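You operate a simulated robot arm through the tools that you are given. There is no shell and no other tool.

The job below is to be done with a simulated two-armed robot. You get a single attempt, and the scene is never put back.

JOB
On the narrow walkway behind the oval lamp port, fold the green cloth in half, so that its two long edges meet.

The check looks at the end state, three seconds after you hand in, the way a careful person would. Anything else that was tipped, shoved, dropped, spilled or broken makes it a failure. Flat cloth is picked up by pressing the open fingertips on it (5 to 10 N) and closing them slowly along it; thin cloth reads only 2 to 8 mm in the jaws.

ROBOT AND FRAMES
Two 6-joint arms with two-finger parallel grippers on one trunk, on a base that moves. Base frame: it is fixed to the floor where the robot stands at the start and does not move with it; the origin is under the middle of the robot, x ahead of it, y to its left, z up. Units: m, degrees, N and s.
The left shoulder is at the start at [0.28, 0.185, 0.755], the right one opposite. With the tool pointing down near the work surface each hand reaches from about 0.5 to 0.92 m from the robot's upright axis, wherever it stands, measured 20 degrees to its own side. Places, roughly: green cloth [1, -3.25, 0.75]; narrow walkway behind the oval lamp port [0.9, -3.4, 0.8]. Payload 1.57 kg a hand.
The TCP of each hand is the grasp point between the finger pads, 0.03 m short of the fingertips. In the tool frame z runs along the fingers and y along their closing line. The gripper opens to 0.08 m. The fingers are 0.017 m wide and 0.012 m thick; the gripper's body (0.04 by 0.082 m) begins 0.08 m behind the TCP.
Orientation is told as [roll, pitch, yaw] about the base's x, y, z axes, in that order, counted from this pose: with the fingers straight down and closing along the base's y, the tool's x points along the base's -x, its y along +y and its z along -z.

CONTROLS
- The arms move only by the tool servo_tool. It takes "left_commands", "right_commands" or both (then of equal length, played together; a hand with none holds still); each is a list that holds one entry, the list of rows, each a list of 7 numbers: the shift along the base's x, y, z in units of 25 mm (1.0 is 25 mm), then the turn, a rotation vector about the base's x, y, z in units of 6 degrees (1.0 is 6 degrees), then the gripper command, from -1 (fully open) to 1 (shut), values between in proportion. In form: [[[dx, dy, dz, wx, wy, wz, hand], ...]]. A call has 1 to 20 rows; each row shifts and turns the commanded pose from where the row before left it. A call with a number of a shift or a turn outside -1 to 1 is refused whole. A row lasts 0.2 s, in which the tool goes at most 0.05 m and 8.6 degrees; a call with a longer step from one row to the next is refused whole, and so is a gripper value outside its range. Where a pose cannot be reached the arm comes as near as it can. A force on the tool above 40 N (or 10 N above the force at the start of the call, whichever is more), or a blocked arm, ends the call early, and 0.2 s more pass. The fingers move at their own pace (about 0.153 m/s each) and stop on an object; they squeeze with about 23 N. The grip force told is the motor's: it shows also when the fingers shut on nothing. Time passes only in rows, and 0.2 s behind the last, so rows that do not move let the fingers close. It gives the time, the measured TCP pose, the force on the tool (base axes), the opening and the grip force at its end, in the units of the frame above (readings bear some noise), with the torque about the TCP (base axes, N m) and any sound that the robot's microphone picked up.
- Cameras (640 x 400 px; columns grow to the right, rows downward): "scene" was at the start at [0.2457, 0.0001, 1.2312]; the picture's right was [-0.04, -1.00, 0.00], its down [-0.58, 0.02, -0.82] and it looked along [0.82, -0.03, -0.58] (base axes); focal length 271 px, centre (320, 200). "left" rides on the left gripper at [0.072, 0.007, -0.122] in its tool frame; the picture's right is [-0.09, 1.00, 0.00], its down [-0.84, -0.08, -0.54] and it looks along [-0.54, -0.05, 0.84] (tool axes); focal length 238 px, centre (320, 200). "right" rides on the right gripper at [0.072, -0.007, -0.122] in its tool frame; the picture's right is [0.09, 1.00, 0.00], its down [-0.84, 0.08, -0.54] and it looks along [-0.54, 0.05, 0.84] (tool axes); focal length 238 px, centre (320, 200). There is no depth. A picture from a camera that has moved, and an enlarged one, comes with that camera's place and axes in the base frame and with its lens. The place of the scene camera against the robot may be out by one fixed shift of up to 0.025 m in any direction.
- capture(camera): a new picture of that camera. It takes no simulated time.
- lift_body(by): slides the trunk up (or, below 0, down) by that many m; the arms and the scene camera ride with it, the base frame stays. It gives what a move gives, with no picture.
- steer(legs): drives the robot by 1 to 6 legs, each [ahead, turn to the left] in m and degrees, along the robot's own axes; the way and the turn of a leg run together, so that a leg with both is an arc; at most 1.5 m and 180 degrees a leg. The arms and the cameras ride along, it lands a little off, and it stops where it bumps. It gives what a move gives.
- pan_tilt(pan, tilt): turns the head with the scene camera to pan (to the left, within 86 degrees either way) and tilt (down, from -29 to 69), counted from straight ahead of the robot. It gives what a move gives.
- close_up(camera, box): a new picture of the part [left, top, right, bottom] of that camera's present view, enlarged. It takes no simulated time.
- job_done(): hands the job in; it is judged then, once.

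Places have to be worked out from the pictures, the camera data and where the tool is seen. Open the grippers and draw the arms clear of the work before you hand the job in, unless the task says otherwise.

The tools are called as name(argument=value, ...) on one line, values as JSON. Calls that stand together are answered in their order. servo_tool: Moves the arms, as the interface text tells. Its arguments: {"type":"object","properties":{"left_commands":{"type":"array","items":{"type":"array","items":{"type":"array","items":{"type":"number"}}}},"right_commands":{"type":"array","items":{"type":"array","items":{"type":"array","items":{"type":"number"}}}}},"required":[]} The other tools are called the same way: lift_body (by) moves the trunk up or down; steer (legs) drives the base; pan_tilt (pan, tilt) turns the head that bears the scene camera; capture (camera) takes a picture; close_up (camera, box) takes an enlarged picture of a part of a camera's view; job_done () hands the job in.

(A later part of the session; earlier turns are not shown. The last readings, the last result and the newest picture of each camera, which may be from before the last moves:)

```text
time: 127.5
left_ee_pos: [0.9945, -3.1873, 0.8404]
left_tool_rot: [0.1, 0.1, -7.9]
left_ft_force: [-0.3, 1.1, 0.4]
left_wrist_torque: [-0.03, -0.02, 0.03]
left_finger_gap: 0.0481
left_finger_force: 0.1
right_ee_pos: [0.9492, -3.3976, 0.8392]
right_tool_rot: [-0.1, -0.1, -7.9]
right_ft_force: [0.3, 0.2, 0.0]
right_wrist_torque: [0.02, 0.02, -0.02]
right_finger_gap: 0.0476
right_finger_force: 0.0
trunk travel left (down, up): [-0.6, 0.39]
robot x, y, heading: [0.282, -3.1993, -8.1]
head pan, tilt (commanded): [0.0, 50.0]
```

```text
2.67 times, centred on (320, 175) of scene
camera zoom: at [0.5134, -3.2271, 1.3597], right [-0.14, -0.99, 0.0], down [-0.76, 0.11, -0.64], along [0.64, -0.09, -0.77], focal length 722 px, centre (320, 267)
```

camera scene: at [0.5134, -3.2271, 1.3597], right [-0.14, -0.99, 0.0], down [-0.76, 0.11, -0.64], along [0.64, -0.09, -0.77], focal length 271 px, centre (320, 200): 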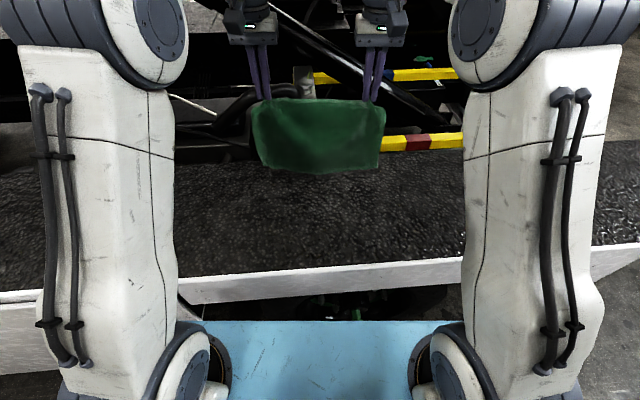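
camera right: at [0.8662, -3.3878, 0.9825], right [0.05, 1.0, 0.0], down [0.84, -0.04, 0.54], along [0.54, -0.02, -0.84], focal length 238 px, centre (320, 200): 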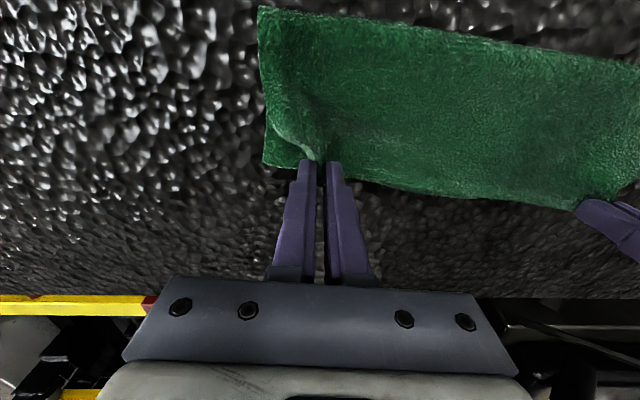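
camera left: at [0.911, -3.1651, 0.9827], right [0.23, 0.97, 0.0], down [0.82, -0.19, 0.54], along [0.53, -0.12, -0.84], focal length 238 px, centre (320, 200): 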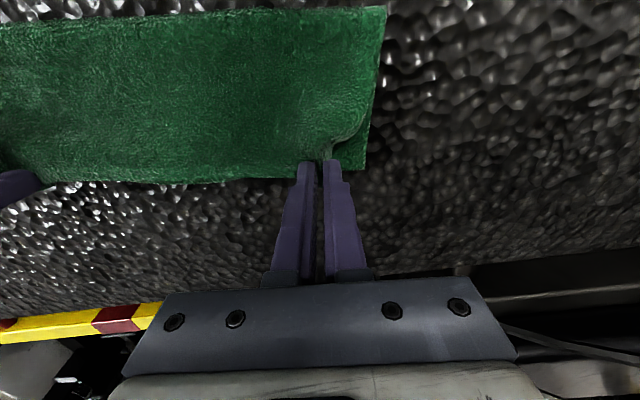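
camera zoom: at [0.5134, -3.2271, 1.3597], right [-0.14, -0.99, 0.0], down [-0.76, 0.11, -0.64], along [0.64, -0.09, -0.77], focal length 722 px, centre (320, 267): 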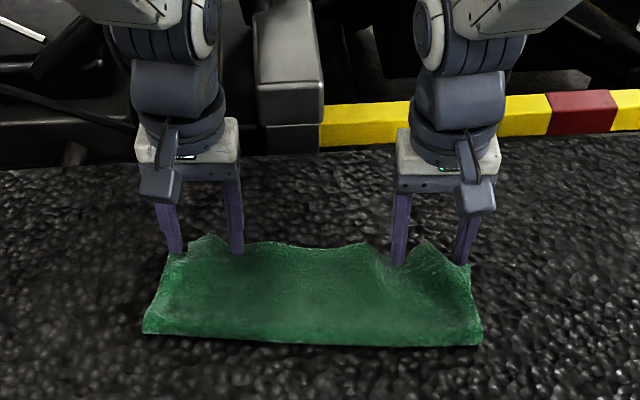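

The jaws are open, but some bunched cloth stands between the fingers. I lift the hands straight up slowly so it can relax, and look.

servo_tool(left_commands=[[[0, 0, 0.2, 0, 0, 0, -0.2], [0, 0, 0.3, 0, 0, 0, -0.2], [0, 0, 0.5, 0, 0, 0, -0.2], [0, 0, 0.6, 0, 0, 0, -0.2], [0, 0, 0.6, 0, 0, 0, -0.2], [0, 0, 0.6, 0, 0, 0, -0.2], [0, 0, 0, 0, 0, 0, -0.2]]], right_commands=[[[0, 0, 0.2, 0, 0, 0, -0.2], [0, 0, 0.3, 0, 0, 0, -0.2], [0, 0, 0.5, 0, 0, 0, -0.2], [0, 0, 0.6, 0, 0, 0, -0.2], [0, 0, 0.6, 0, 0, 0, -0.2], [0, 0, 0.6, 0, 0, 0, -0.2], [0, 0, 0, 0, 0, 0, -0.2]]])

capture(camera="left")

capture(camera="right")

close_up(camera="scene", box=[220, 165, 410, 245])

```text
time: 129.1
left_ee_pos: [0.9925, -3.1873, 0.9099]
left_tool_rot: [0.0, 0.0, -7.9]
left_ft_force: [0.8, 0.1, -0.3]
left_wrist_torque: [0.02, 0.01, 0.01]
left_finger_gap: 0.0481
left_finger_force: 0.1
right_ee_pos: [0.9498, -3.3959, 0.9108]
right_tool_rot: [0.0, 0.0, -7.9]
right_ft_force: [0.2, -0.4, 0.2]
right_wrist_torque: [0.01, 0.0, 0.0]
right_finger_gap: 0.048
right_finger_force: 0.1
trunk travel left (down, up): [-0.6, 0.39]
robot x, y, heading: [0.2806, -3.2028, -8.3]
head pan, tilt (commanded): [0.0, 50.0]
```

```text
taken
camera left: at [0.9228, -3.1699, 1.031], right [0.23, 0.97, 0.0], down [0.82, -0.19, 0.54], along [0.53, -0.12, -0.84], focal length 238 px, centre (320, 200)
```

left: 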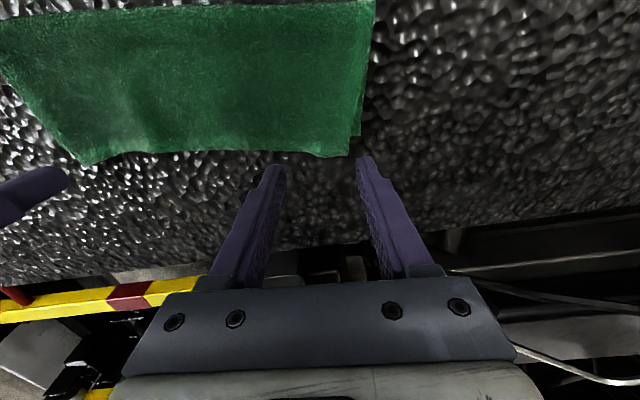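

```text
taken
camera right: at [0.878, -3.3921, 1.0305], right [0.05, 1.0, 0.0], down [0.84, -0.04, 0.54], along [0.54, -0.02, -0.84], focal length 238 px, centre (320, 200)
```

right: 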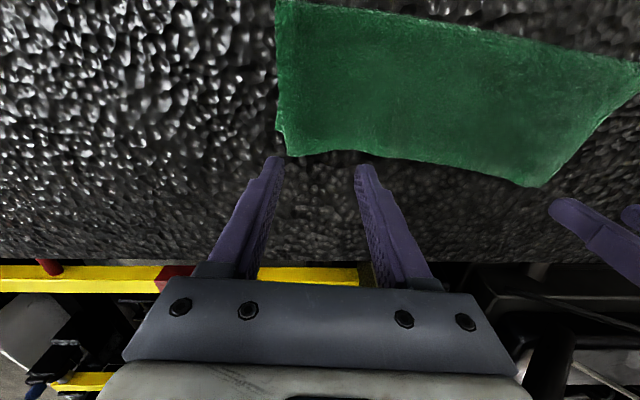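

```text
3.37 times, centred on (315, 205) of scene
camera zoom: at [0.5134, -3.2271, 1.3597], right [-0.14, -0.99, 0.0], down [-0.76, 0.11, -0.64], along [0.64, -0.09, -0.77], focal length 912 px, centre (337, 183)
```

zoom: 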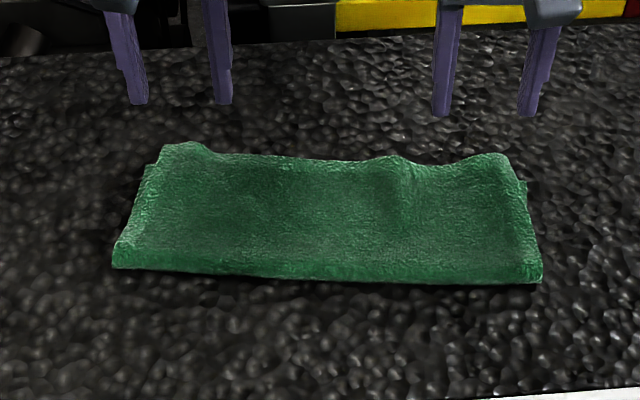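

The fold looks good: the edges nearly coincide, with slight bumps left at the far edge. I raise and spread the hands to inspect it from above.

servo_tool(left_commands=[[[0, 0, 0.8, 0, 0, 0, -0.2], [0, 0, 0.8, 0, 0, 0, -0.2], [-0.3, 0.3, 0.8, 0, 0, 0, -0.2], [-0.4, 0.5, 0.6, 0, 0, 0, -0.2], [-0.4, 0.6, 0.6, 0, 0, 0, -0.2], [-0.4, 0.6, 0.6, 0, 0, 0, -0.2], [-0.4, 0.6, 0.6, 0, 0, 0, -0.2], [0, 0, 0, 0, 0, 0, -0.2]]], right_commands=[[[0, 0, 0.8, 0, 0, 0, -0.2], [0, 0, 0.8, 0, 0, 0, -0.2], [-0.3, -0.3, 0.8, 0, 0, 0, -0.2], [-0.4, -0.5, 0.6, 0, 0, 0, -0.2], [-0.4, -0.6, 0.6, 0, 0, 0, -0.2], [-0.4, -0.6, 0.6, 0, 0, 0, -0.2], [-0.4, -0.6, 0.6, 0, 0, 0, -0.2], [0, 0, 0, 0, 0, 0, -0.2]]])

close_up(camera="left", box=[40, 60, 360, 220])

close_up(camera="right", box=[280, 60, 600, 220])

close_up(camera="scene", box=[230, 165, 400, 235])

```text
time: 130.9
left_ee_pos: [0.9472, -3.1207, 1.0311]
left_tool_rot: [0.0, 0.1, -7.9]
left_ft_force: [0.7, 0.0, -1.0]
left_wrist_torque: [-0.01, -0.04, 0.01]
left_finger_gap: 0.0478
left_finger_force: 0.1
right_ee_pos: [0.9014, -3.4617, 1.0296]
right_tool_rot: [0.0, 0.0, -8.0]
right_ft_force: [-0.5, 0.1, -0.7]
right_wrist_torque: [0.0, 0.02, -0.01]
right_finger_gap: 0.0482
right_finger_force: 0.1
trunk travel left (down, up): [-0.6, 0.39]
robot x, y, heading: [0.2827, -3.1992, -8.5]
head pan, tilt (commanded): [0.0, 50.0]
```

```text
2.00 times, centred on (200, 140) of left
camera zoom: at [0.8768, -3.1043, 1.1523], right [0.23, 0.97, 0.0], down [0.82, -0.19, 0.54], along [0.53, -0.12, -0.84], focal length 477 px, centre (560, 320)
```

zoom: 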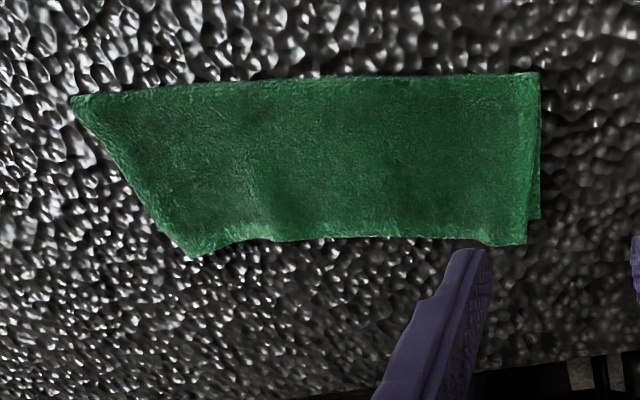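

```text
2.00 times, centred on (440, 140) of right
camera zoom: at [0.829, -3.4585, 1.1503], right [0.05, 1.0, 0.0], down [0.84, -0.04, 0.54], along [0.54, -0.02, -0.84], focal length 477 px, centre (80, 320)
```

zoom: 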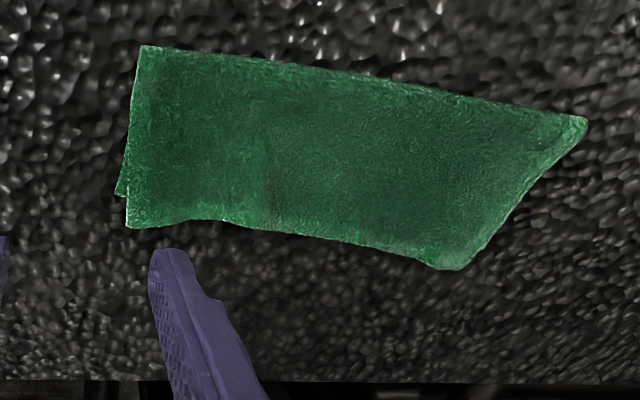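

```text
3.76 times, centred on (315, 200) of scene
camera zoom: at [0.5133, -3.2271, 1.3597], right [-0.14, -0.99, 0.0], down [-0.76, 0.11, -0.64], along [0.64, -0.09, -0.77], focal length 1019 px, centre (339, 200)
```

zoom: 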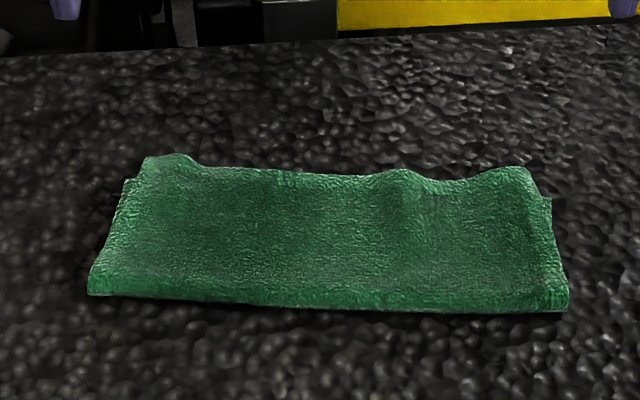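

The cloth is folded with the edges close, but the far corners of the top layer overshoot the lower edge by about 2 cm (about 0.8 cm in the middle) and sit about 1.2 cm in from its ends, leaving small bumps. I'll press on those overshooting corners, where only the top layer lies on the walkway, and draw each one outward and toward me. First I bring the closed fingers above them.

servo_tool(left_commands=[[[0.2835, -0.265, -0.755, 0, 0, 0, 1], [0.2835, -0.265, -0.755, 0, 0, 0, 1], [0.2835, -0.265, -0.755, 0, 0, 0, 1], [0.2835, -0.265, -0.755, 0, 0, 0, 1], [0.2835, -0.265, -0.755, 0, 0, 0, 1], [0.2835, -0.265, -0.755, 0, 0, 0, 1], [0.2835, -0.265, -0.755, 0, 0, 0, 1], [0.2835, -0.265, -0.755, 0, 0, 0, 1], [0, 0, 0, 0, 0, 0, 1]]], right_commands=[[[0.2955, 0.2485, -0.748, 0, 0, 0, 1], [0.2955, 0.2485, -0.748, 0, 0, 0, 1], [0.2955, 0.2485, -0.748, 0, 0, 0, 1], [0.2955, 0.2485, -0.748, 0, 0, 0, 1], [0.2955, 0.2485, -0.748, 0, 0, 0, 1], [0.2955, 0.2485, -0.748, 0, 0, 0, 1], [0.2955, 0.2485, -0.748, 0, 0, 0, 1], [0.2955, 0.2485, -0.748, 0, 0, 0, 1], [0, 0, 0, 0, 0, 0, 1]]])

close_up(camera="left", box=[220, 90, 420, 215])

close_up(camera="right", box=[220, 90, 420, 215])

```text
time: 132.9
left_ee_pos: [1.002, -3.1762, 0.8792]
left_tool_rot: [0.1, 0.0, -8.0]
left_ft_force: [-0.5, -0.2, -0.3]
left_wrist_torque: [-0.03, 0.01, 0.0]
left_finger_gap: 0.0
left_finger_force: 21.5
right_ee_pos: [0.9624, -3.4121, 0.8804]
right_tool_rot: [0.0, 0.0, -8.0]
right_ft_force: [-0.5, -0.5, -0.5]
right_wrist_torque: [-0.04, 0.0, -0.02]
right_finger_gap: 0.0
right_finger_force: 21.0
trunk travel left (down, up): [-0.6, 0.39]
robot x, y, heading: [0.2823, -3.1955, -7.9]
head pan, tilt (commanded): [0.0, 50.0]
```

```text
3.20 times, centred on (320, 152) of left
camera zoom: at [0.9328, -3.1588, 1.0008], right [0.23, 0.97, 0.0], down [0.82, -0.19, 0.54], along [0.53, -0.12, -0.84], focal length 763 px, centre (320, 352)
```

zoom: 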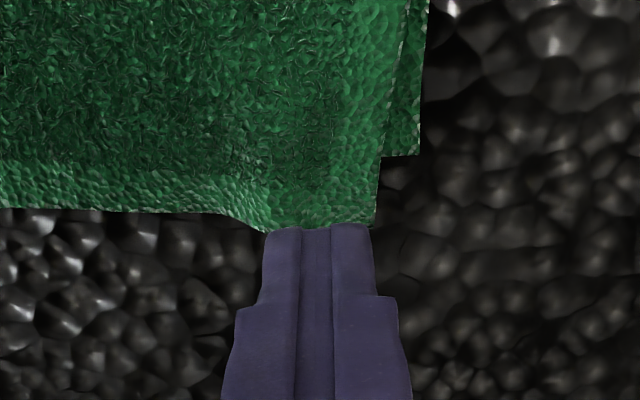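

```text
3.20 times, centred on (320, 152) of right
camera zoom: at [0.8887, -3.409, 1.0007], right [0.05, 1.0, 0.0], down [0.84, -0.04, 0.54], along [0.54, -0.02, -0.84], focal length 763 px, centre (320, 352)
```

zoom: 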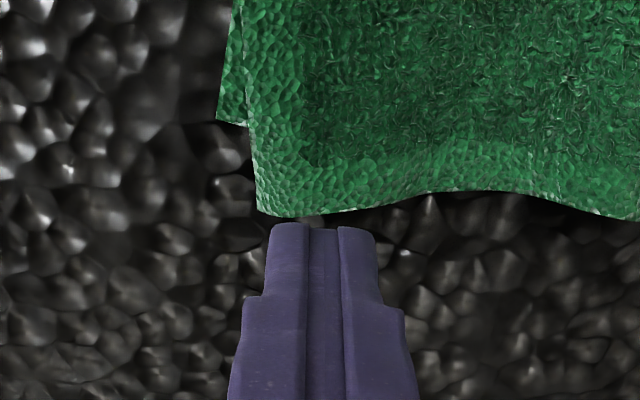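

The corner overshoots are confirmed: 1.6 cm on the left and 2.1 cm on the right, with the ends 1.2–1.35 cm inside. I lower the closed fingertips onto these corner flaps.

servo_tool(left_commands=[[[0.05, 0.05, -0.4, 0, 0, 0, 1], [0, 0, -0.4, 0, 0, 0, 1], [0, 0, -0.4, 0, 0, 0, 1], [0, 0, -0.4, 0, 0, 0, 1], [0, 0, -0.1, 0, 0, 0, 1], [0, 0, -0.08, 0, 0, 0, 1]]], right_commands=[[[-0.05, -0.05, -0.4, 0, 0, 0, 1], [0, 0, -0.4, 0, 0, 0, 1], [0, 0, -0.4, 0, 0, 0, 1], [0, 0, -0.4, 0, 0, 0, 1], [0, 0, -0.14, 0, 0, 0, 1], [0, 0, -0.08, 0, 0, 0, 1]]])

```text
time: 134.3
left_ee_pos: [1.0028, -3.1731, 0.8356]
left_tool_rot: [0.0, -0.1, -7.9]
left_ft_force: [-3.5, 0.1, 9.7]
left_wrist_torque: [0.0, 0.16, 0.02]
left_finger_gap: 0.0
left_finger_force: 21.2
right_ee_pos: [0.9589, -3.4136, 0.836]
right_tool_rot: [0.1, -0.1, -7.9]
right_ft_force: [-1.0, -0.6, 2.7]
right_wrist_torque: [0.0, 0.04, 0.03]
right_finger_gap: 0.0001
right_finger_force: 21.2
trunk travel left (down, up): [-0.6, 0.39]
robot x, y, heading: [0.2808, -3.1974, -8.0]
head pan, tilt (commanded): [0.0, 50.0]
```

The left hand is at 9.7 N, a bit high, and the right at 2.7 N. I even these out.

servo_tool(left_commands=[[[0, 0, 0.025, 0, 0, 0, 1], [0, 0, 0, 0, 0, 0, 1]]], right_commands=[[[0, 0, -0.025, 0, 0, 0, 1], [0, 0, 0, 0, 0, 0, 1]]])

```text
time: 134.9
left_ee_pos: [1.0026, -3.1729, 0.8343]
left_tool_rot: [0.0, 0.0, -8.0]
left_ft_force: [-1.6, -2.6, 6.0]
left_wrist_torque: [-0.05, 0.08, 0.01]
left_finger_gap: 0.0
left_finger_force: 21.4
right_ee_pos: [0.9609, -3.4127, 0.834]
right_tool_rot: [0.0, -0.2, -7.9]
right_ft_force: [-2.3, 0.5, 6.6]
right_wrist_torque: [0.04, 0.09, 0.01]
right_finger_gap: 0.0001
right_finger_force: 21.3
trunk travel left (down, up): [-0.6, 0.39]
robot x, y, heading: [0.2801, -3.194, -7.9]
head pan, tilt (commanded): [0.0, 50.0]
```

Both hands press at about 6 N. I start dragging the corners outward and toward me, a third of the way, watching the force.

servo_tool(left_commands=[[[-0.057, 0.087, 0.005, 0, 0, 0, 1], [-0.057, 0.087, 0.01, 0, 0, 0, 1]]], right_commands=[[[-0.105, -0.064, 0.005, 0, 0, 0, 1], [-0.105, -0.064, 0.01, 0, 0, 0, 1]]])

close_up(camera="left", box=[220, 90, 420, 215])

close_up(camera="right", box=[220, 90, 420, 215])

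```text
time: 135.5
left_ee_pos: [1.0013, -3.1684, 0.8353]
left_tool_rot: [0.0, -0.1, -8.0]
left_ft_force: [3.2, -5.7, 6.3]
left_wrist_torque: [-0.12, -0.03, 0.01]
left_finger_gap: 0.0001
left_finger_force: 21.0
right_ee_pos: [0.9557, -3.4168, 0.8344]
right_tool_rot: [0.1, -0.2, -8.0]
right_ft_force: [5.3, 2.8, 6.1]
right_wrist_torque: [0.11, -0.1, -0.05]
right_finger_gap: 0.0
right_finger_force: 21.4
trunk travel left (down, up): [-0.6, 0.39]
robot x, y, heading: [0.2819, -3.2004, -7.8]
head pan, tilt (commanded): [0.0, 50.0]
```

```text
3.20 times, centred on (320, 152) of left
camera zoom: at [0.9312, -3.1518, 0.9562], right [0.23, 0.97, 0.0], down [0.82, -0.19, 0.54], along [0.53, -0.12, -0.84], focal length 763 px, centre (320, 352)
```

zoom: 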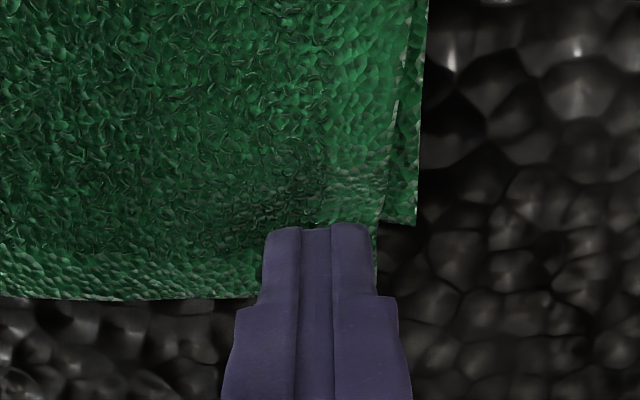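

```text
3.20 times, centred on (320, 152) of right
camera zoom: at [0.8833, -3.4127, 0.9554], right [0.05, 1.0, 0.0], down [0.84, -0.04, 0.55], along [0.54, -0.02, -0.84], focal length 763 px, centre (320, 352)
```

zoom: 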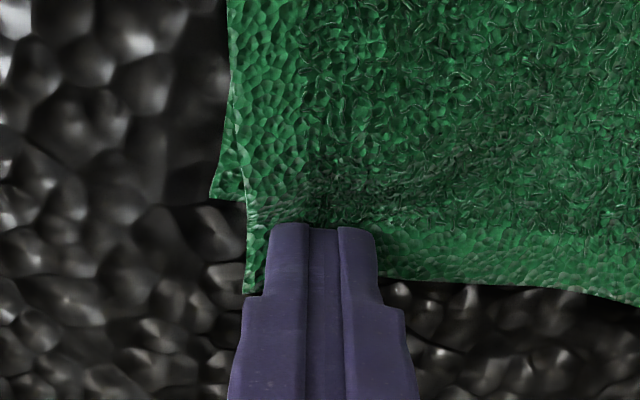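

The corners follow the fingers, with friction of 5–6 N. I continue the drag.

servo_tool(left_commands=[[[-0.057, 0.087, 0.01, 0, 0, 0, 1], [-0.057, 0.087, 0.01, 0, 0, 0, 1]]], right_commands=[[[-0.105, -0.064, 0.01, 0, 0, 0, 1], [-0.105, -0.064, 0.01, 0, 0, 0, 1]]])

close_up(camera="left", box=[220, 90, 420, 215])

close_up(camera="right", box=[220, 90, 420, 215])

```text
time: 136.1
left_ee_pos: [0.9968, -3.1638, 0.8348]
left_tool_rot: [0.1, 0.1, -7.9]
left_ft_force: [3.1, -3.7, 3.7]
left_wrist_torque: [-0.09, -0.02, -0.01]
left_finger_gap: 0.0
left_finger_force: 21.8
right_ee_pos: [0.9522, -3.4207, 0.836]
right_tool_rot: [0.0, -0.1, -7.9]
right_ft_force: [4.4, 3.0, 4.5]
right_wrist_torque: [0.05, -0.09, -0.09]
right_finger_gap: 0.0002
right_finger_force: 21.3
trunk travel left (down, up): [-0.6, 0.39]
robot x, y, heading: [0.2801, -3.1984, -8.3]
head pan, tilt (commanded): [0.0, 50.0]
```

```text
3.20 times, centred on (320, 152) of left
camera zoom: at [0.9276, -3.1473, 0.9571], right [0.23, 0.97, 0.0], down [0.82, -0.19, 0.54], along [0.53, -0.12, -0.84], focal length 763 px, centre (320, 352)
```

zoom: 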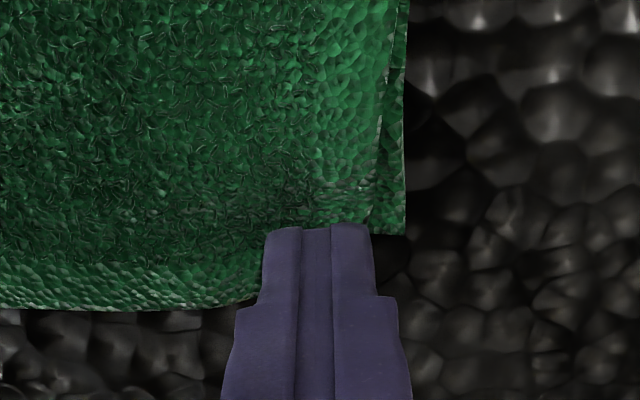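

```text
3.20 times, centred on (320, 152) of right
camera zoom: at [0.8776, -3.4157, 0.9562], right [0.05, 1.0, 0.0], down [0.84, -0.04, 0.54], along [0.54, -0.02, -0.84], focal length 763 px, centre (320, 352)
```

zoom: 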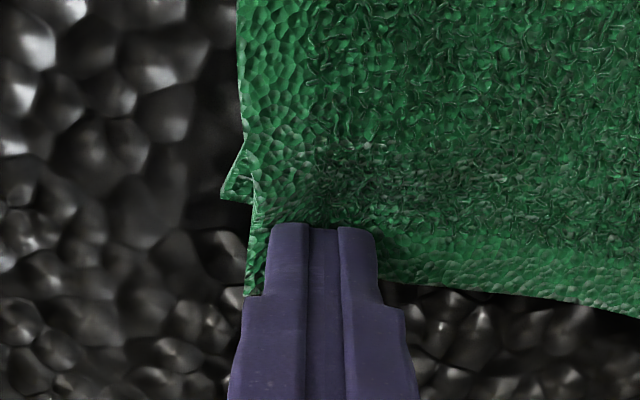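

The ends are spreading well, but the lower layer is being dragged along toward me too. I lift both hands and look at the result before doing more.

servo_tool(left_commands=[[[0, 0, 0.2, 0, 0, 0, 1], [0, 0, 0.6, 0, 0, 0, 1], [0, 0, 0.8, 0, 0, 0, 1], [0, 0, 0.8, 0, 0, 0, 1], [-0.4, 0.4, 0.8, 0, 0, 0, 1], [-0.4, 0.6, 0.8, 0, 0, 0, 1], [-0.4, 0.6, 0.8, 0, 0, 0, 1], [-0.4, 0.6, 0.8, 0, 0, 0, 1], [-0.4, 0.6, 0.8, 0, 0, 0, 1], [0, 0, 0, 0, 0, 0, 1]]], right_commands=[[[0, 0, 0.2, 0, 0, 0, 1], [0, 0, 0.6, 0, 0, 0, 1], [0, 0, 0.8, 0, 0, 0, 1], [0, 0, 0.8, 0, 0, 0, 1], [-0.4, -0.4, 0.8, 0, 0, 0, 1], [-0.4, -0.6, 0.8, 0, 0, 0, 1], [-0.4, -0.6, 0.8, 0, 0, 0, 1], [-0.4, -0.6, 0.8, 0, 0, 0, 1], [-0.4, -0.6, 0.8, 0, 0, 0, 1], [0, 0, 0, 0, 0, 0, 1]]])

close_up(camera="left", box=[40, 60, 360, 220])

close_up(camera="right", box=[280, 60, 600, 220])

close_up(camera="scene", box=[230, 165, 400, 235])

```text
time: 138.3
left_ee_pos: [0.9466, -3.0926, 0.9941]
left_tool_rot: [0.0, 0.1, -7.8]
left_ft_force: [0.3, 0.8, -0.5]
left_wrist_torque: [0.02, 0.03, -0.01]
left_finger_gap: 0.0002
left_finger_force: 21.3
right_ee_pos: [0.8998, -3.4922, 0.9947]
right_tool_rot: [0.0, 0.0, -7.9]
right_ft_force: [-0.8, -0.8, -0.4]
right_wrist_torque: [0.0, -0.02, 0.03]
right_finger_gap: 0.0
right_finger_force: 20.9
trunk travel left (down, up): [-0.6, 0.39]
robot x, y, heading: [0.2798, -3.2011, -7.8]
head pan, tilt (commanded): [0.0, 50.0]
```

```text
2.00 times, centred on (200, 140) of left
camera zoom: at [0.8774, -3.0761, 1.1163], right [0.23, 0.97, 0.0], down [0.82, -0.19, 0.54], along [0.53, -0.12, -0.84], focal length 477 px, centre (560, 320)
```

zoom: 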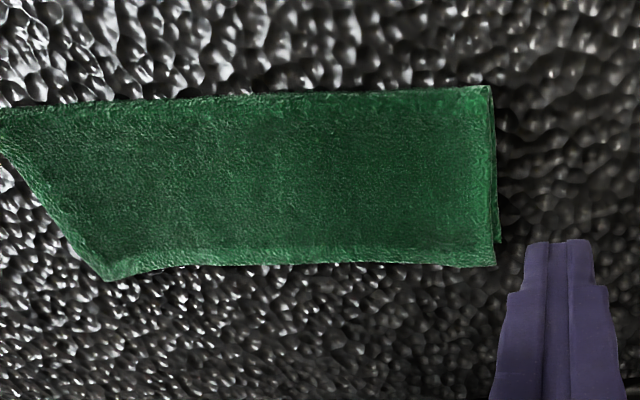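

```text
2.00 times, centred on (440, 140) of right
camera zoom: at [0.8268, -3.4881, 1.1155], right [0.05, 1.0, 0.0], down [0.84, -0.04, 0.54], along [0.54, -0.02, -0.84], focal length 477 px, centre (80, 320)
```

zoom: 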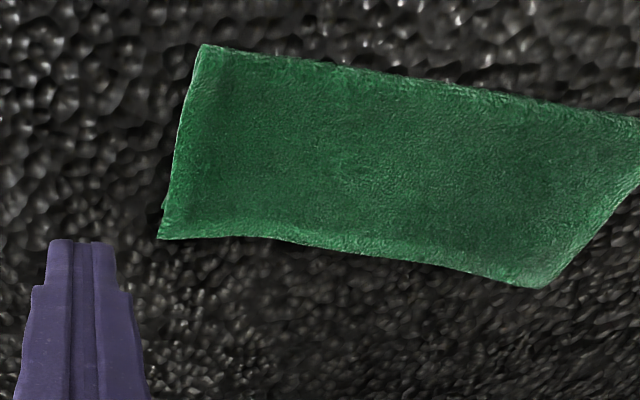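

```text
3.76 times, centred on (315, 200) of scene
camera zoom: at [0.5133, -3.2271, 1.3597], right [-0.14, -0.99, 0.0], down [-0.76, 0.11, -0.64], along [0.64, -0.09, -0.77], focal length 1019 px, centre (339, 200)
```

zoom: 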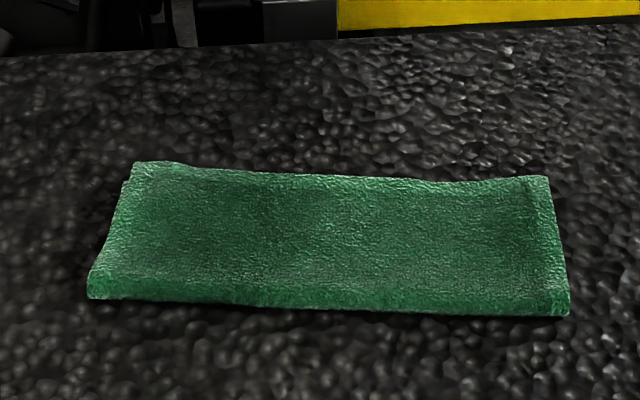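

This is much neater: the bumps are gone and the ends line up within a few mm. The top edge still overshoots the lower edge by about 1–2 cm, because the fold line sits slightly too far forward. I re-grip that overshooting top edge, which lies as a single layer on the walkway, to shift the fold back. First I position both hands above it with the jaws 35 mm open.

servo_tool(left_commands=[[[0.334, -0.554, -0.709, 0, 0, 0, 0.125], [0.334, -0.554, -0.709, 0, 0, 0, 0.125], [0.334, -0.554, -0.709, 0, 0, 0, 0.125], [0.334, -0.554, -0.709, 0, 0, 0, 0.125], [0.334, -0.554, -0.709, 0, 0, 0, 0.125], [0.334, -0.554, -0.709, 0, 0, 0, 0.125], [0.334, -0.554, -0.709, 0, 0, 0, 0.125], [0, 0, 0, 0, 0, 0, 0.125]]], right_commands=[[[0.344, 0.493, -0.713, 0, 0, 0, 0.125], [0.344, 0.493, -0.713, 0, 0, 0, 0.125], [0.344, 0.493, -0.713, 0, 0, 0, 0.125], [0.344, 0.493, -0.713, 0, 0, 0, 0.125], [0.344, 0.493, -0.713, 0, 0, 0, 0.125], [0.344, 0.493, -0.713, 0, 0, 0, 0.125], [0.344, 0.493, -0.713, 0, 0, 0, 0.125], [0, 0, 0, 0, 0, 0, 0.125]]])

close_up(camera="left", box=[0, 40, 420, 220])

close_up(camera="right", box=[220, 40, 640, 220])

```text
time: 140.1
left_ee_pos: [1.0055, -3.1928, 0.8718]
left_tool_rot: [0.0, 0.1, -7.9]
left_ft_force: [-0.2, 0.0, -0.4]
left_wrist_torque: [-0.02, 0.0, 0.04]
left_finger_gap: 0.0349
left_finger_force: 0.0
right_ee_pos: [0.9598, -3.4045, 0.87]
right_tool_rot: [0.0, 0.0, -7.9]
right_ft_force: [0.0, 0.0, 0.0]
right_wrist_torque: [-0.02, 0.01, 0.0]
right_finger_gap: 0.0348
right_finger_force: 0.1
trunk travel left (down, up): [-0.6, 0.39]
robot x, y, heading: [0.2817, -3.1962, -7.8]
head pan, tilt (commanded): [0.0, 50.0]
```

```text
1.52 times, centred on (210, 130) of left
camera zoom: at [0.9366, -3.1756, 0.9928], right [0.23, 0.97, 0.0], down [0.82, -0.19, 0.54], along [0.53, -0.12, -0.84], focal length 363 px, centre (488, 307)
```

zoom: 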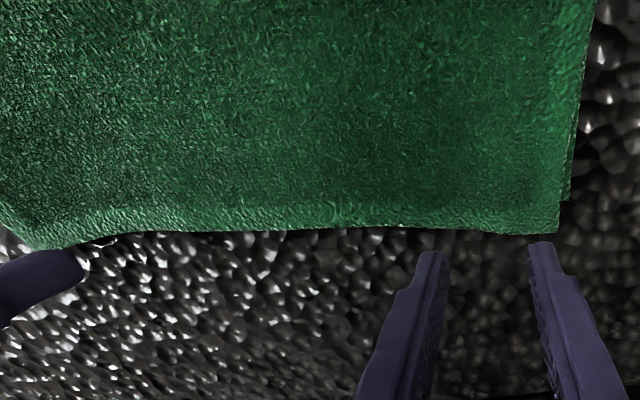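

```text
1.52 times, centred on (430, 130) of right
camera zoom: at [0.888, -3.4011, 0.9909], right [0.05, 1.0, 0.0], down [0.84, -0.04, 0.54], along [0.54, -0.02, -0.84], focal length 363 px, centre (152, 307)
```

zoom: 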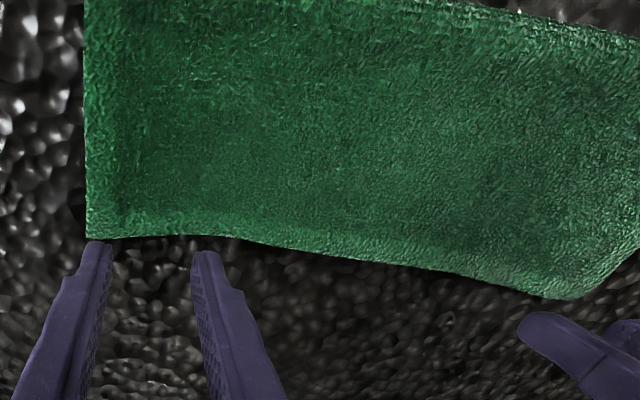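

The fingers are right over the overshooting single-layer edge. I shift 3 mm toward the robot for a bit more overlap and lower to contact.

servo_tool(left_commands=[[[-0.12, 0, -0.4, 0, 0, 0, 0.125], [0, 0, -0.5, 0, 0, 0, 0.125], [0, 0, -0.4, 0, 0, 0, 0.125], [0, 0, -0.1, 0, 0, 0, 0.125], [0, 0, -0.06, 0, 0, 0, 0.125], [0, 0, -0.04, 0, 0, 0, 0.125]]], right_commands=[[[-0.12, 0, -0.4, 0, 0, 0, 0.125], [0, 0, -0.5, 0, 0, 0, 0.125], [0, 0, -0.35, 0, 0, 0, 0.125], [0, 0, -0.1, 0, 0, 0, 0.125], [0, 0, -0.06, 0, 0, 0, 0.125], [0, 0, -0.04, 0, 0, 0, 0.125]]])

```text
time: 141.5
left_ee_pos: [1.003, -3.1909, 0.8347]
left_tool_rot: [-0.1, 0.1, -7.9]
left_ft_force: [-1.0, -0.8, 4.3]
left_wrist_torque: [-0.01, 0.02, 0.0]
left_finger_gap: 0.0347
left_finger_force: 0.1
right_ee_pos: [0.9564, -3.4039, 0.8355]
right_tool_rot: [0.0, 0.0, -7.9]
right_ft_force: [-4.1, 1.4, 14.1]
right_wrist_torque: [0.17, 0.2, 0.01]
right_finger_gap: 0.0349
right_finger_force: 0.1
trunk travel left (down, up): [-0.6, 0.39]
robot x, y, heading: [0.2782, -3.1983, -7.8]
head pan, tilt (commanded): [0.0, 50.0]
```

The right hand presses at 14 N, so I ease it up 0.8 mm, and the left down 0.3 mm.

servo_tool(left_commands=[[[0, 0, -0.012, 0, 0, 0, 0.125], [0, 0, 0, 0, 0, 0, 0.125]]], right_commands=[[[0, 0, 0.03, 0, 0, 0, 0.125], [0, 0, 0, 0, 0, 0, 0.125]]])

```text
time: 142.1
left_ee_pos: [1.0012, -3.1909, 0.834]
left_tool_rot: [0.1, 0.0, -7.8]
left_ft_force: [-1.4, 1.3, 7.9]
left_wrist_torque: [0.12, 0.06, 0.02]
left_finger_gap: 0.0351
left_finger_force: 0.1
right_ee_pos: [0.9565, -3.4036, 0.8358]
right_tool_rot: [0.0, 0.0, -7.9]
right_ft_force: [-2.2, 0.5, 8.4]
right_wrist_torque: [0.09, 0.15, 0.03]
right_finger_gap: 0.0349
right_finger_force: 0.2
trunk travel left (down, up): [-0.6, 0.39]
robot x, y, heading: [0.2813, -3.198, -7.9]
head pan, tilt (commanded): [0.0, 50.0]
```

Both hands press at about 8 N. I close the jaws slowly.

servo_tool(left_commands=[[[0, 0, 0, 0, 0, 0, 0.2], [0, 0, 0, 0, 0, 0, 0.27], [0, 0, 0, 0, 0, 0, 0.34], [0, 0, 0, 0, 0, 0, 0.41], [0, 0, 0, 0, 0, 0, 0.48], [0, 0, 0, 0, 0, 0, 0.55], [0, 0, 0, 0, 0, 0, 0.62], [0, 0, 0, 0, 0, 0, 0.69], [0, 0, 0, 0, 0, 0, 0.76], [0, 0, 0, 0, 0, 0, 0.83], [0, 0, 0, 0, 0, 0, 0.9], [0, 0, 0, 0, 0, 0, 1.0], [0, 0, 0, 0, 0, 0, 1.0], [0, 0, 0, 0, 0, 0, 1.0]]], right_commands=[[[0, 0, 0, 0, 0, 0, 0.2], [0, 0, 0, 0, 0, 0, 0.27], [0, 0, 0, 0, 0, 0, 0.34], [0, 0, 0, 0, 0, 0, 0.41], [0, 0, 0, 0, 0, 0, 0.48], [0, 0, 0, 0, 0, 0, 0.55], [0, 0, 0, 0, 0, 0, 0.62], [0, 0, 0, 0, 0, 0, 0.69], [0, 0, 0, 0, 0, 0, 0.76], [0, 0, 0, 0, 0, 0, 0.83], [0, 0, 0, 0, 0, 0, 0.9], [0, 0, 0, 0, 0, 0, 1.0], [0, 0, 0, 0, 0, 0, 1.0], [0, 0, 0, 0, 0, 0, 1.0]]])

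close_up(camera="left", box=[220, 90, 420, 215])

close_up(camera="right", box=[220, 90, 420, 215])

```text
time: 145.1
left_ee_pos: [1.0017, -3.1917, 0.8337]
left_tool_rot: [0.0, 0.1, -8.0]
left_ft_force: [-1.0, -8.2, 3.7]
left_wrist_torque: [-0.22, 0.07, 0.05]
left_finger_gap: 0.0038
left_finger_force: 23.3
right_ee_pos: [0.9575, -3.4039, 0.8353]
right_tool_rot: [0.1, -0.2, -7.9]
right_ft_force: [1.0, 6.8, 9.1]
right_wrist_torque: [0.2, -0.01, -0.04]
right_finger_gap: 0.0045
right_finger_force: 22.6
trunk travel left (down, up): [-0.6, 0.39]
robot x, y, heading: [0.2804, -3.1984, -8.0]
head pan, tilt (commanded): [0.0, 50.0]
```

```text
3.20 times, centred on (320, 152) of left
camera zoom: at [0.9335, -3.1752, 0.9552], right [0.23, 0.97, 0.0], down [0.82, -0.19, 0.54], along [0.53, -0.12, -0.84], focal length 763 px, centre (320, 352)
```

zoom: 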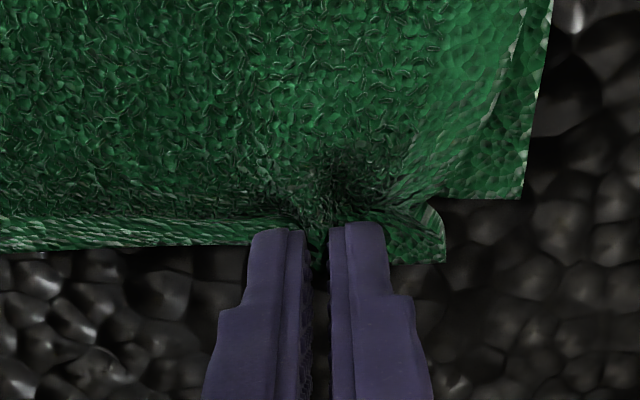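

```text
3.20 times, centred on (320, 152) of right
camera zoom: at [0.8846, -3.3999, 0.9561], right [0.05, 1.0, 0.0], down [0.84, -0.04, 0.54], along [0.54, -0.02, -0.84], focal length 763 px, centre (320, 352)
```

zoom: 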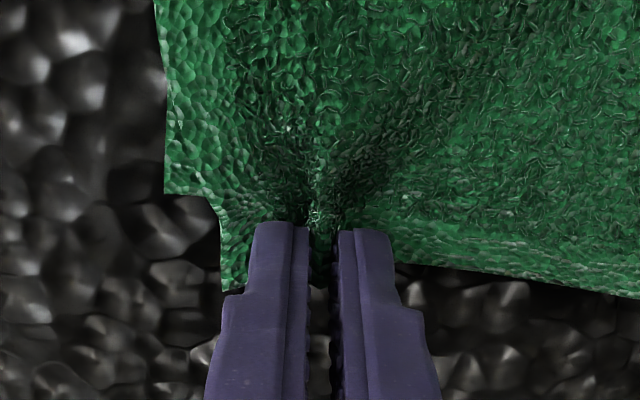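

The top edge is gripped in both hands (3.8 and 4.5 mm), and the lower corners are free. I lift it a little and draw it back 6 cm toward me, so the fold can roll toward the robot.

servo_tool(left_commands=[[[0, -0.06, 0.16, 0, 0, 0, 1], [0, -0.06, 0.16, 0, 0, 0, 1], [-0.39, 0.085, 0.313, 0, 0, 0, 1], [-0.39, 0.085, 0.313, 0, 0, 0, 1], [-0.39, 0.085, 0.313, 0, 0, 0, 1], [-0.39, 0.085, 0.313, 0, 0, 0, 1], [-0.39, 0.085, 0.313, 0, 0, 0, 1], [-0.39, 0.085, 0.313, 0, 0, 0, 1], [0, 0, 0, 0, 0, 0, 1]]], right_commands=[[[0, 0.06, 0.16, 0, 0, 0, 1], [0, 0.06, 0.16, 0, 0, 0, 1], [-0.39, 0.085, 0.313, 0, 0, 0, 1], [-0.39, 0.085, 0.313, 0, 0, 0, 1], [-0.39, 0.085, 0.313, 0, 0, 0, 1], [-0.39, 0.085, 0.313, 0, 0, 0, 1], [-0.39, 0.085, 0.313, 0, 0, 0, 1], [-0.39, 0.085, 0.313, 0, 0, 0, 1], [0, 0, 0, 0, 0, 0, 1]]])

capture(camera="left")

capture(camera="right")

close_up(camera="scene", box=[200, 120, 440, 270])

```text
time: 147.1
left_ee_pos: [0.9439, -3.182, 0.8893]
left_tool_rot: [0.0, 0.1, -7.9]
left_ft_force: [-0.6, -3.3, -0.1]
left_wrist_torque: [-0.06, -0.04, 0.05]
left_finger_gap: 0.0033
left_finger_force: 23.4
right_ee_pos: [0.9002, -3.3882, 0.8869]
right_tool_rot: [0.1, 0.0, -8.0]
right_ft_force: [-0.5, 3.1, 0.3]
right_wrist_torque: [0.07, 0.01, 0.01]
right_finger_gap: 0.0041
right_finger_force: 23.3
trunk travel left (down, up): [-0.6, 0.39]
robot x, y, heading: [0.2789, -3.1977, -7.9]
head pan, tilt (commanded): [0.0, 50.0]
```

```text
taken
camera left: at [0.8746, -3.1652, 1.0107], right [0.23, 0.97, 0.0], down [0.82, -0.19, 0.54], along [0.53, -0.12, -0.84], focal length 238 px, centre (320, 200)
```

left: 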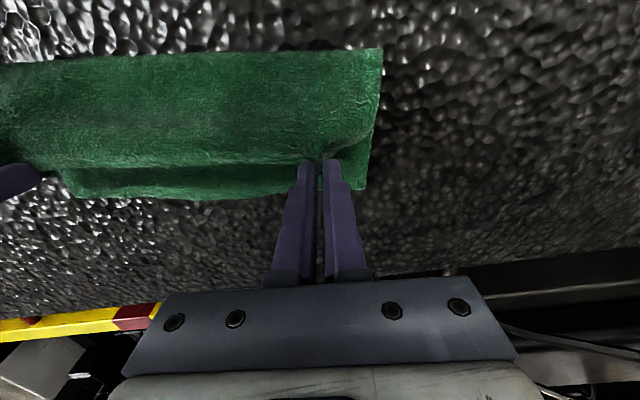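

```text
taken
camera right: at [0.8263, -3.3848, 1.009], right [0.05, 1.0, 0.0], down [0.84, -0.04, 0.54], along [0.54, -0.02, -0.84], focal length 238 px, centre (320, 200)
```

right: 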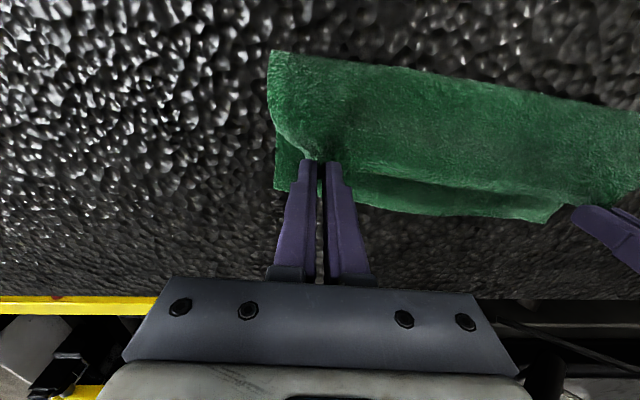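

```text
2.67 times, centred on (320, 195) of scene
camera zoom: at [0.5134, -3.2271, 1.3597], right [-0.14, -0.99, 0.0], down [-0.76, 0.11, -0.64], along [0.64, -0.09, -0.77], focal length 722 px, centre (320, 213)
```

zoom: 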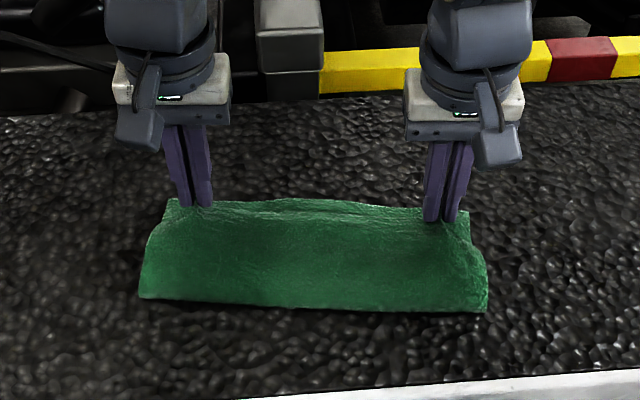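

The fold front has rolled back to about 11.7 cm from the lower edge, as wanted. Last time the top edge slid forward about 1.8–2 cm when released, so this time I bring the held edge down about 2 cm short of the lower edge.

servo_tool(left_commands=[[[0.198, -0.03, -0.3, 0, 0, 0, 1], [0.198, -0.03, -0.3, 0, 0, 0, 1], [0.198, -0.03, -0.3, 0, 0, 0, 1], [0.198, -0.03, -0.3, 0, 0, 0, 1], [0.198, -0.03, -0.3, 0, 0, 0, 1], [0.198, -0.03, -0.3, 0, 0, 0, 1], [0, 0, 0, 0, 0, 0, 1], [0, 0, 0, 0, 0, 0, 1]]], right_commands=[[[0.189, -0.055, -0.3, 0, 0, 0, 1], [0.189, -0.055, -0.3, 0, 0, 0, 1], [0.189, -0.055, -0.3, 0, 0, 0, 1], [0.189, -0.055, -0.3, 0, 0, 0, 1], [0.189, -0.055, -0.3, 0, 0, 0, 1], [0.189, -0.055, -0.3, 0, 0, 0, 1], [0, 0, 0, 0, 0, 0, 1], [0, 0, 0, 0, 0, 0, 1]]])

capture(camera="left")

capture(camera="right")

close_up(camera="scene", box=[200, 120, 440, 270])

```text
time: 148.9
left_ee_pos: [0.9734, -3.1872, 0.8441]
left_tool_rot: [0.0, 0.3, -7.9]
left_ft_force: [-0.3, -5.3, 0.5]
left_wrist_torque: [-0.15, 0.05, 0.05]
left_finger_gap: 0.0032
left_finger_force: 22.7
right_ee_pos: [0.9275, -3.3975, 0.8427]
right_tool_rot: [0.0, 0.0, -8.0]
right_ft_force: [0.8, 6.4, 0.8]
right_wrist_torque: [0.16, -0.01, -0.03]
right_finger_gap: 0.0039
right_finger_force: 22.6
trunk travel left (down, up): [-0.6, 0.39]
robot x, y, heading: [0.2832, -3.1979, -7.8]
head pan, tilt (commanded): [0.0, 50.0]
```

```text
taken
camera left: at [0.904, -3.17, 0.9651], right [0.23, 0.97, 0.0], down [0.82, -0.19, 0.54], along [0.53, -0.12, -0.84], focal length 238 px, centre (320, 200)
```

left: 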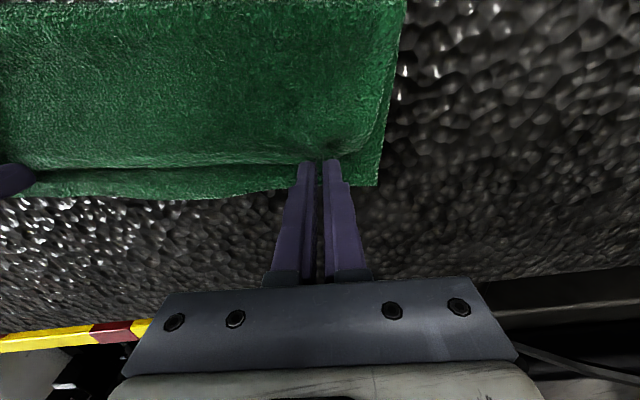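

```text
taken
camera right: at [0.8548, -3.3929, 0.9642], right [0.05, 1.0, 0.0], down [0.84, -0.04, 0.54], along [0.54, -0.02, -0.84], focal length 238 px, centre (320, 200)
```

right: 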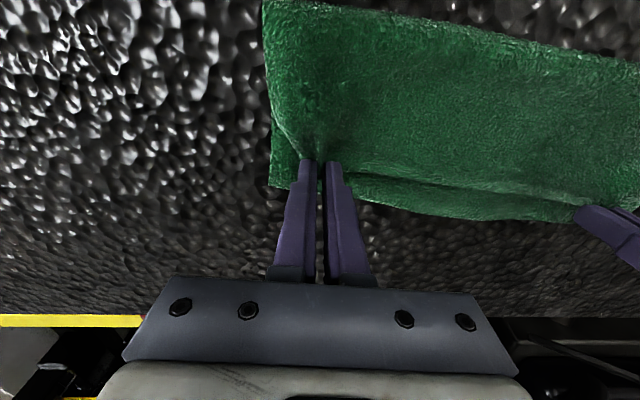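

```text
2.67 times, centred on (320, 195) of scene
camera zoom: at [0.5134, -3.2271, 1.3597], right [-0.14, -0.99, 0.0], down [-0.76, 0.11, -0.64], along [0.64, -0.09, -0.77], focal length 722 px, centre (320, 213)
```

zoom: 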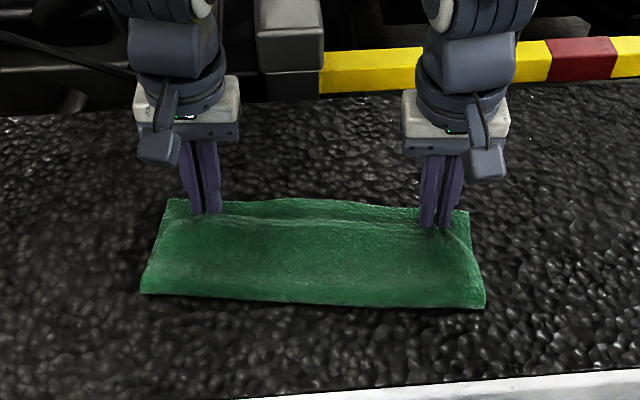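

The fold front is now 10.9–11 cm from the lower edge, very near the middle, and the held edge is about 1.8 cm short of it as planned. I ease the pull, go 3 mm forward and lower to light contact before opening.

servo_tool(left_commands=[[[0.06, -0.04, -0.06, 0, 0, 0, 1], [0.06, -0.04, -0.06, 0, 0, 0, 1], [0, 0, -0.06, 0, 0, 0, 1], [0, 0, -0.04, 0, 0, 0, 1]]], right_commands=[[[0.06, 0.05, -0.06, 0, 0, 0, 1], [0.06, 0.05, -0.06, 0, 0, 0, 1], [0, 0, -0.06, 0, 0, 0, 1], [0, 0, 0, 0, 0, 0, 1]]])

```text
time: 149.9
left_ee_pos: [0.9767, -3.1883, 0.8379]
left_tool_rot: [0.0, -0.1, -7.9]
left_ft_force: [-0.9, -1.5, 1.0]
left_wrist_torque: [-0.02, 0.05, 0.02]
left_finger_gap: 0.0034
left_finger_force: 22.4
right_ee_pos: [0.9293, -3.3938, 0.8391]
right_tool_rot: [0.0, 0.0, -7.9]
right_ft_force: [-0.1, 0.9, 1.5]
right_wrist_torque: [-0.03, 0.03, 0.01]
right_finger_gap: 0.0039
right_finger_force: 22.8
trunk travel left (down, up): [-0.6, 0.39]
robot x, y, heading: [0.2792, -3.1978, -7.9]
head pan, tilt (commanded): [0.0, 50.0]
```

The pull is gone and contact is light. I press about 1.5 mm more and open the jaws slowly, so the fingertips spread the tucks back out.

servo_tool(left_commands=[[[0, 0, -0.04, 0, 0, 0, 1], [0, 0, -0.02, 0, 0, 0, 0.9], [0, 0, 0, 0, 0, 0, 0.8], [0, 0, 0, 0, 0, 0, 0.7], [0, 0, 0, 0, 0, 0, 0.6], [0, 0, 0, 0, 0, 0, 0.5], [0, 0, 0, 0, 0, 0, 0.4], [0, 0, 0, 0, 0, 0, 0.3], [0, 0, 0, 0, 0, 0, 0.2], [0, 0, 0, 0, 0, 0, 0.1], [0, 0, 0, 0, 0, 0, 0.1]]], right_commands=[[[0, 0, -0.05, 0, 0, 0, 1], [0, 0, -0.03, 0, 0, 0, 0.9], [0, 0, 0, 0, 0, 0, 0.8], [0, 0, 0, 0, 0, 0, 0.7], [0, 0, 0, 0, 0, 0, 0.6], [0, 0, 0, 0, 0, 0, 0.5], [0, 0, 0, 0, 0, 0, 0.4], [0, 0, 0, 0, 0, 0, 0.3], [0, 0, 0, 0, 0, 0, 0.2], [0, 0, 0, 0, 0, 0, 0.1], [0, 0, 0, 0, 0, 0, 0.1]]])

close_up(camera="left", box=[0, 60, 420, 220])

close_up(camera="right", box=[220, 60, 640, 220])

```text
time: 152.3
left_ee_pos: [0.9777, -3.1886, 0.8372]
left_tool_rot: [0.1, 0.0, -7.9]
left_ft_force: [1.1, -2.1, 3.6]
left_wrist_torque: [0.03, 0.03, 0.0]
left_finger_gap: 0.0331
left_finger_force: 0.0
right_ee_pos: [0.9299, -3.394, 0.8376]
right_tool_rot: [0.0, 0.0, -8.0]
right_ft_force: [-0.1, 1.0, 2.7]
right_wrist_torque: [0.0, 0.01, 0.0]
right_finger_gap: 0.0341
right_finger_force: 0.1
trunk travel left (down, up): [-0.6, 0.39]
robot x, y, heading: [0.2755, -3.1954, -8.1]
head pan, tilt (commanded): [0.0, 50.0]
```

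```text
1.52 times, centred on (210, 140) of left
camera zoom: at [0.9078, -3.1721, 0.9581], right [0.23, 0.97, 0.0], down [0.82, -0.19, 0.54], along [0.53, -0.12, -0.84], focal length 363 px, centre (488, 291)
```

zoom: 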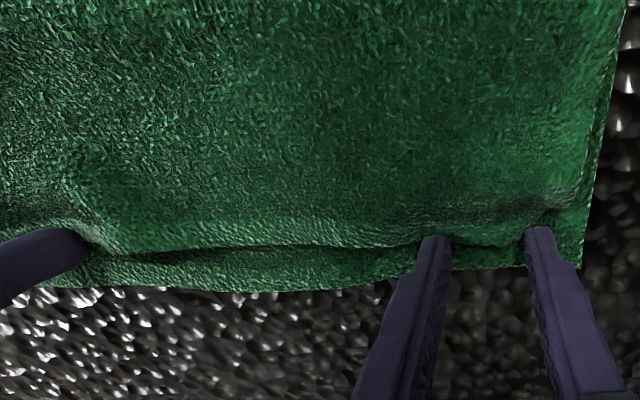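

```text
1.52 times, centred on (430, 140) of right
camera zoom: at [0.8567, -3.39, 0.9589], right [0.05, 1.0, 0.0], down [0.84, -0.04, 0.54], along [0.54, -0.02, -0.84], focal length 363 px, centre (152, 291)
```

zoom: 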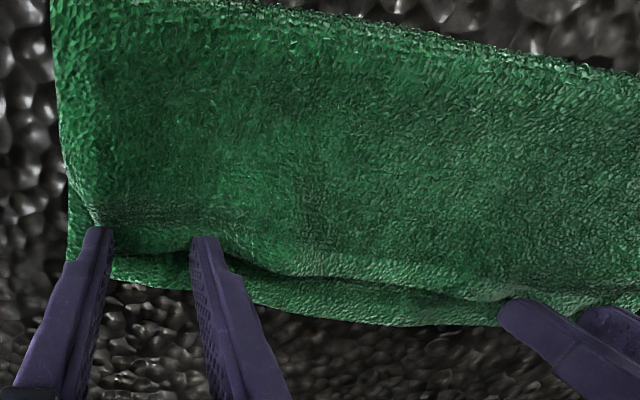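

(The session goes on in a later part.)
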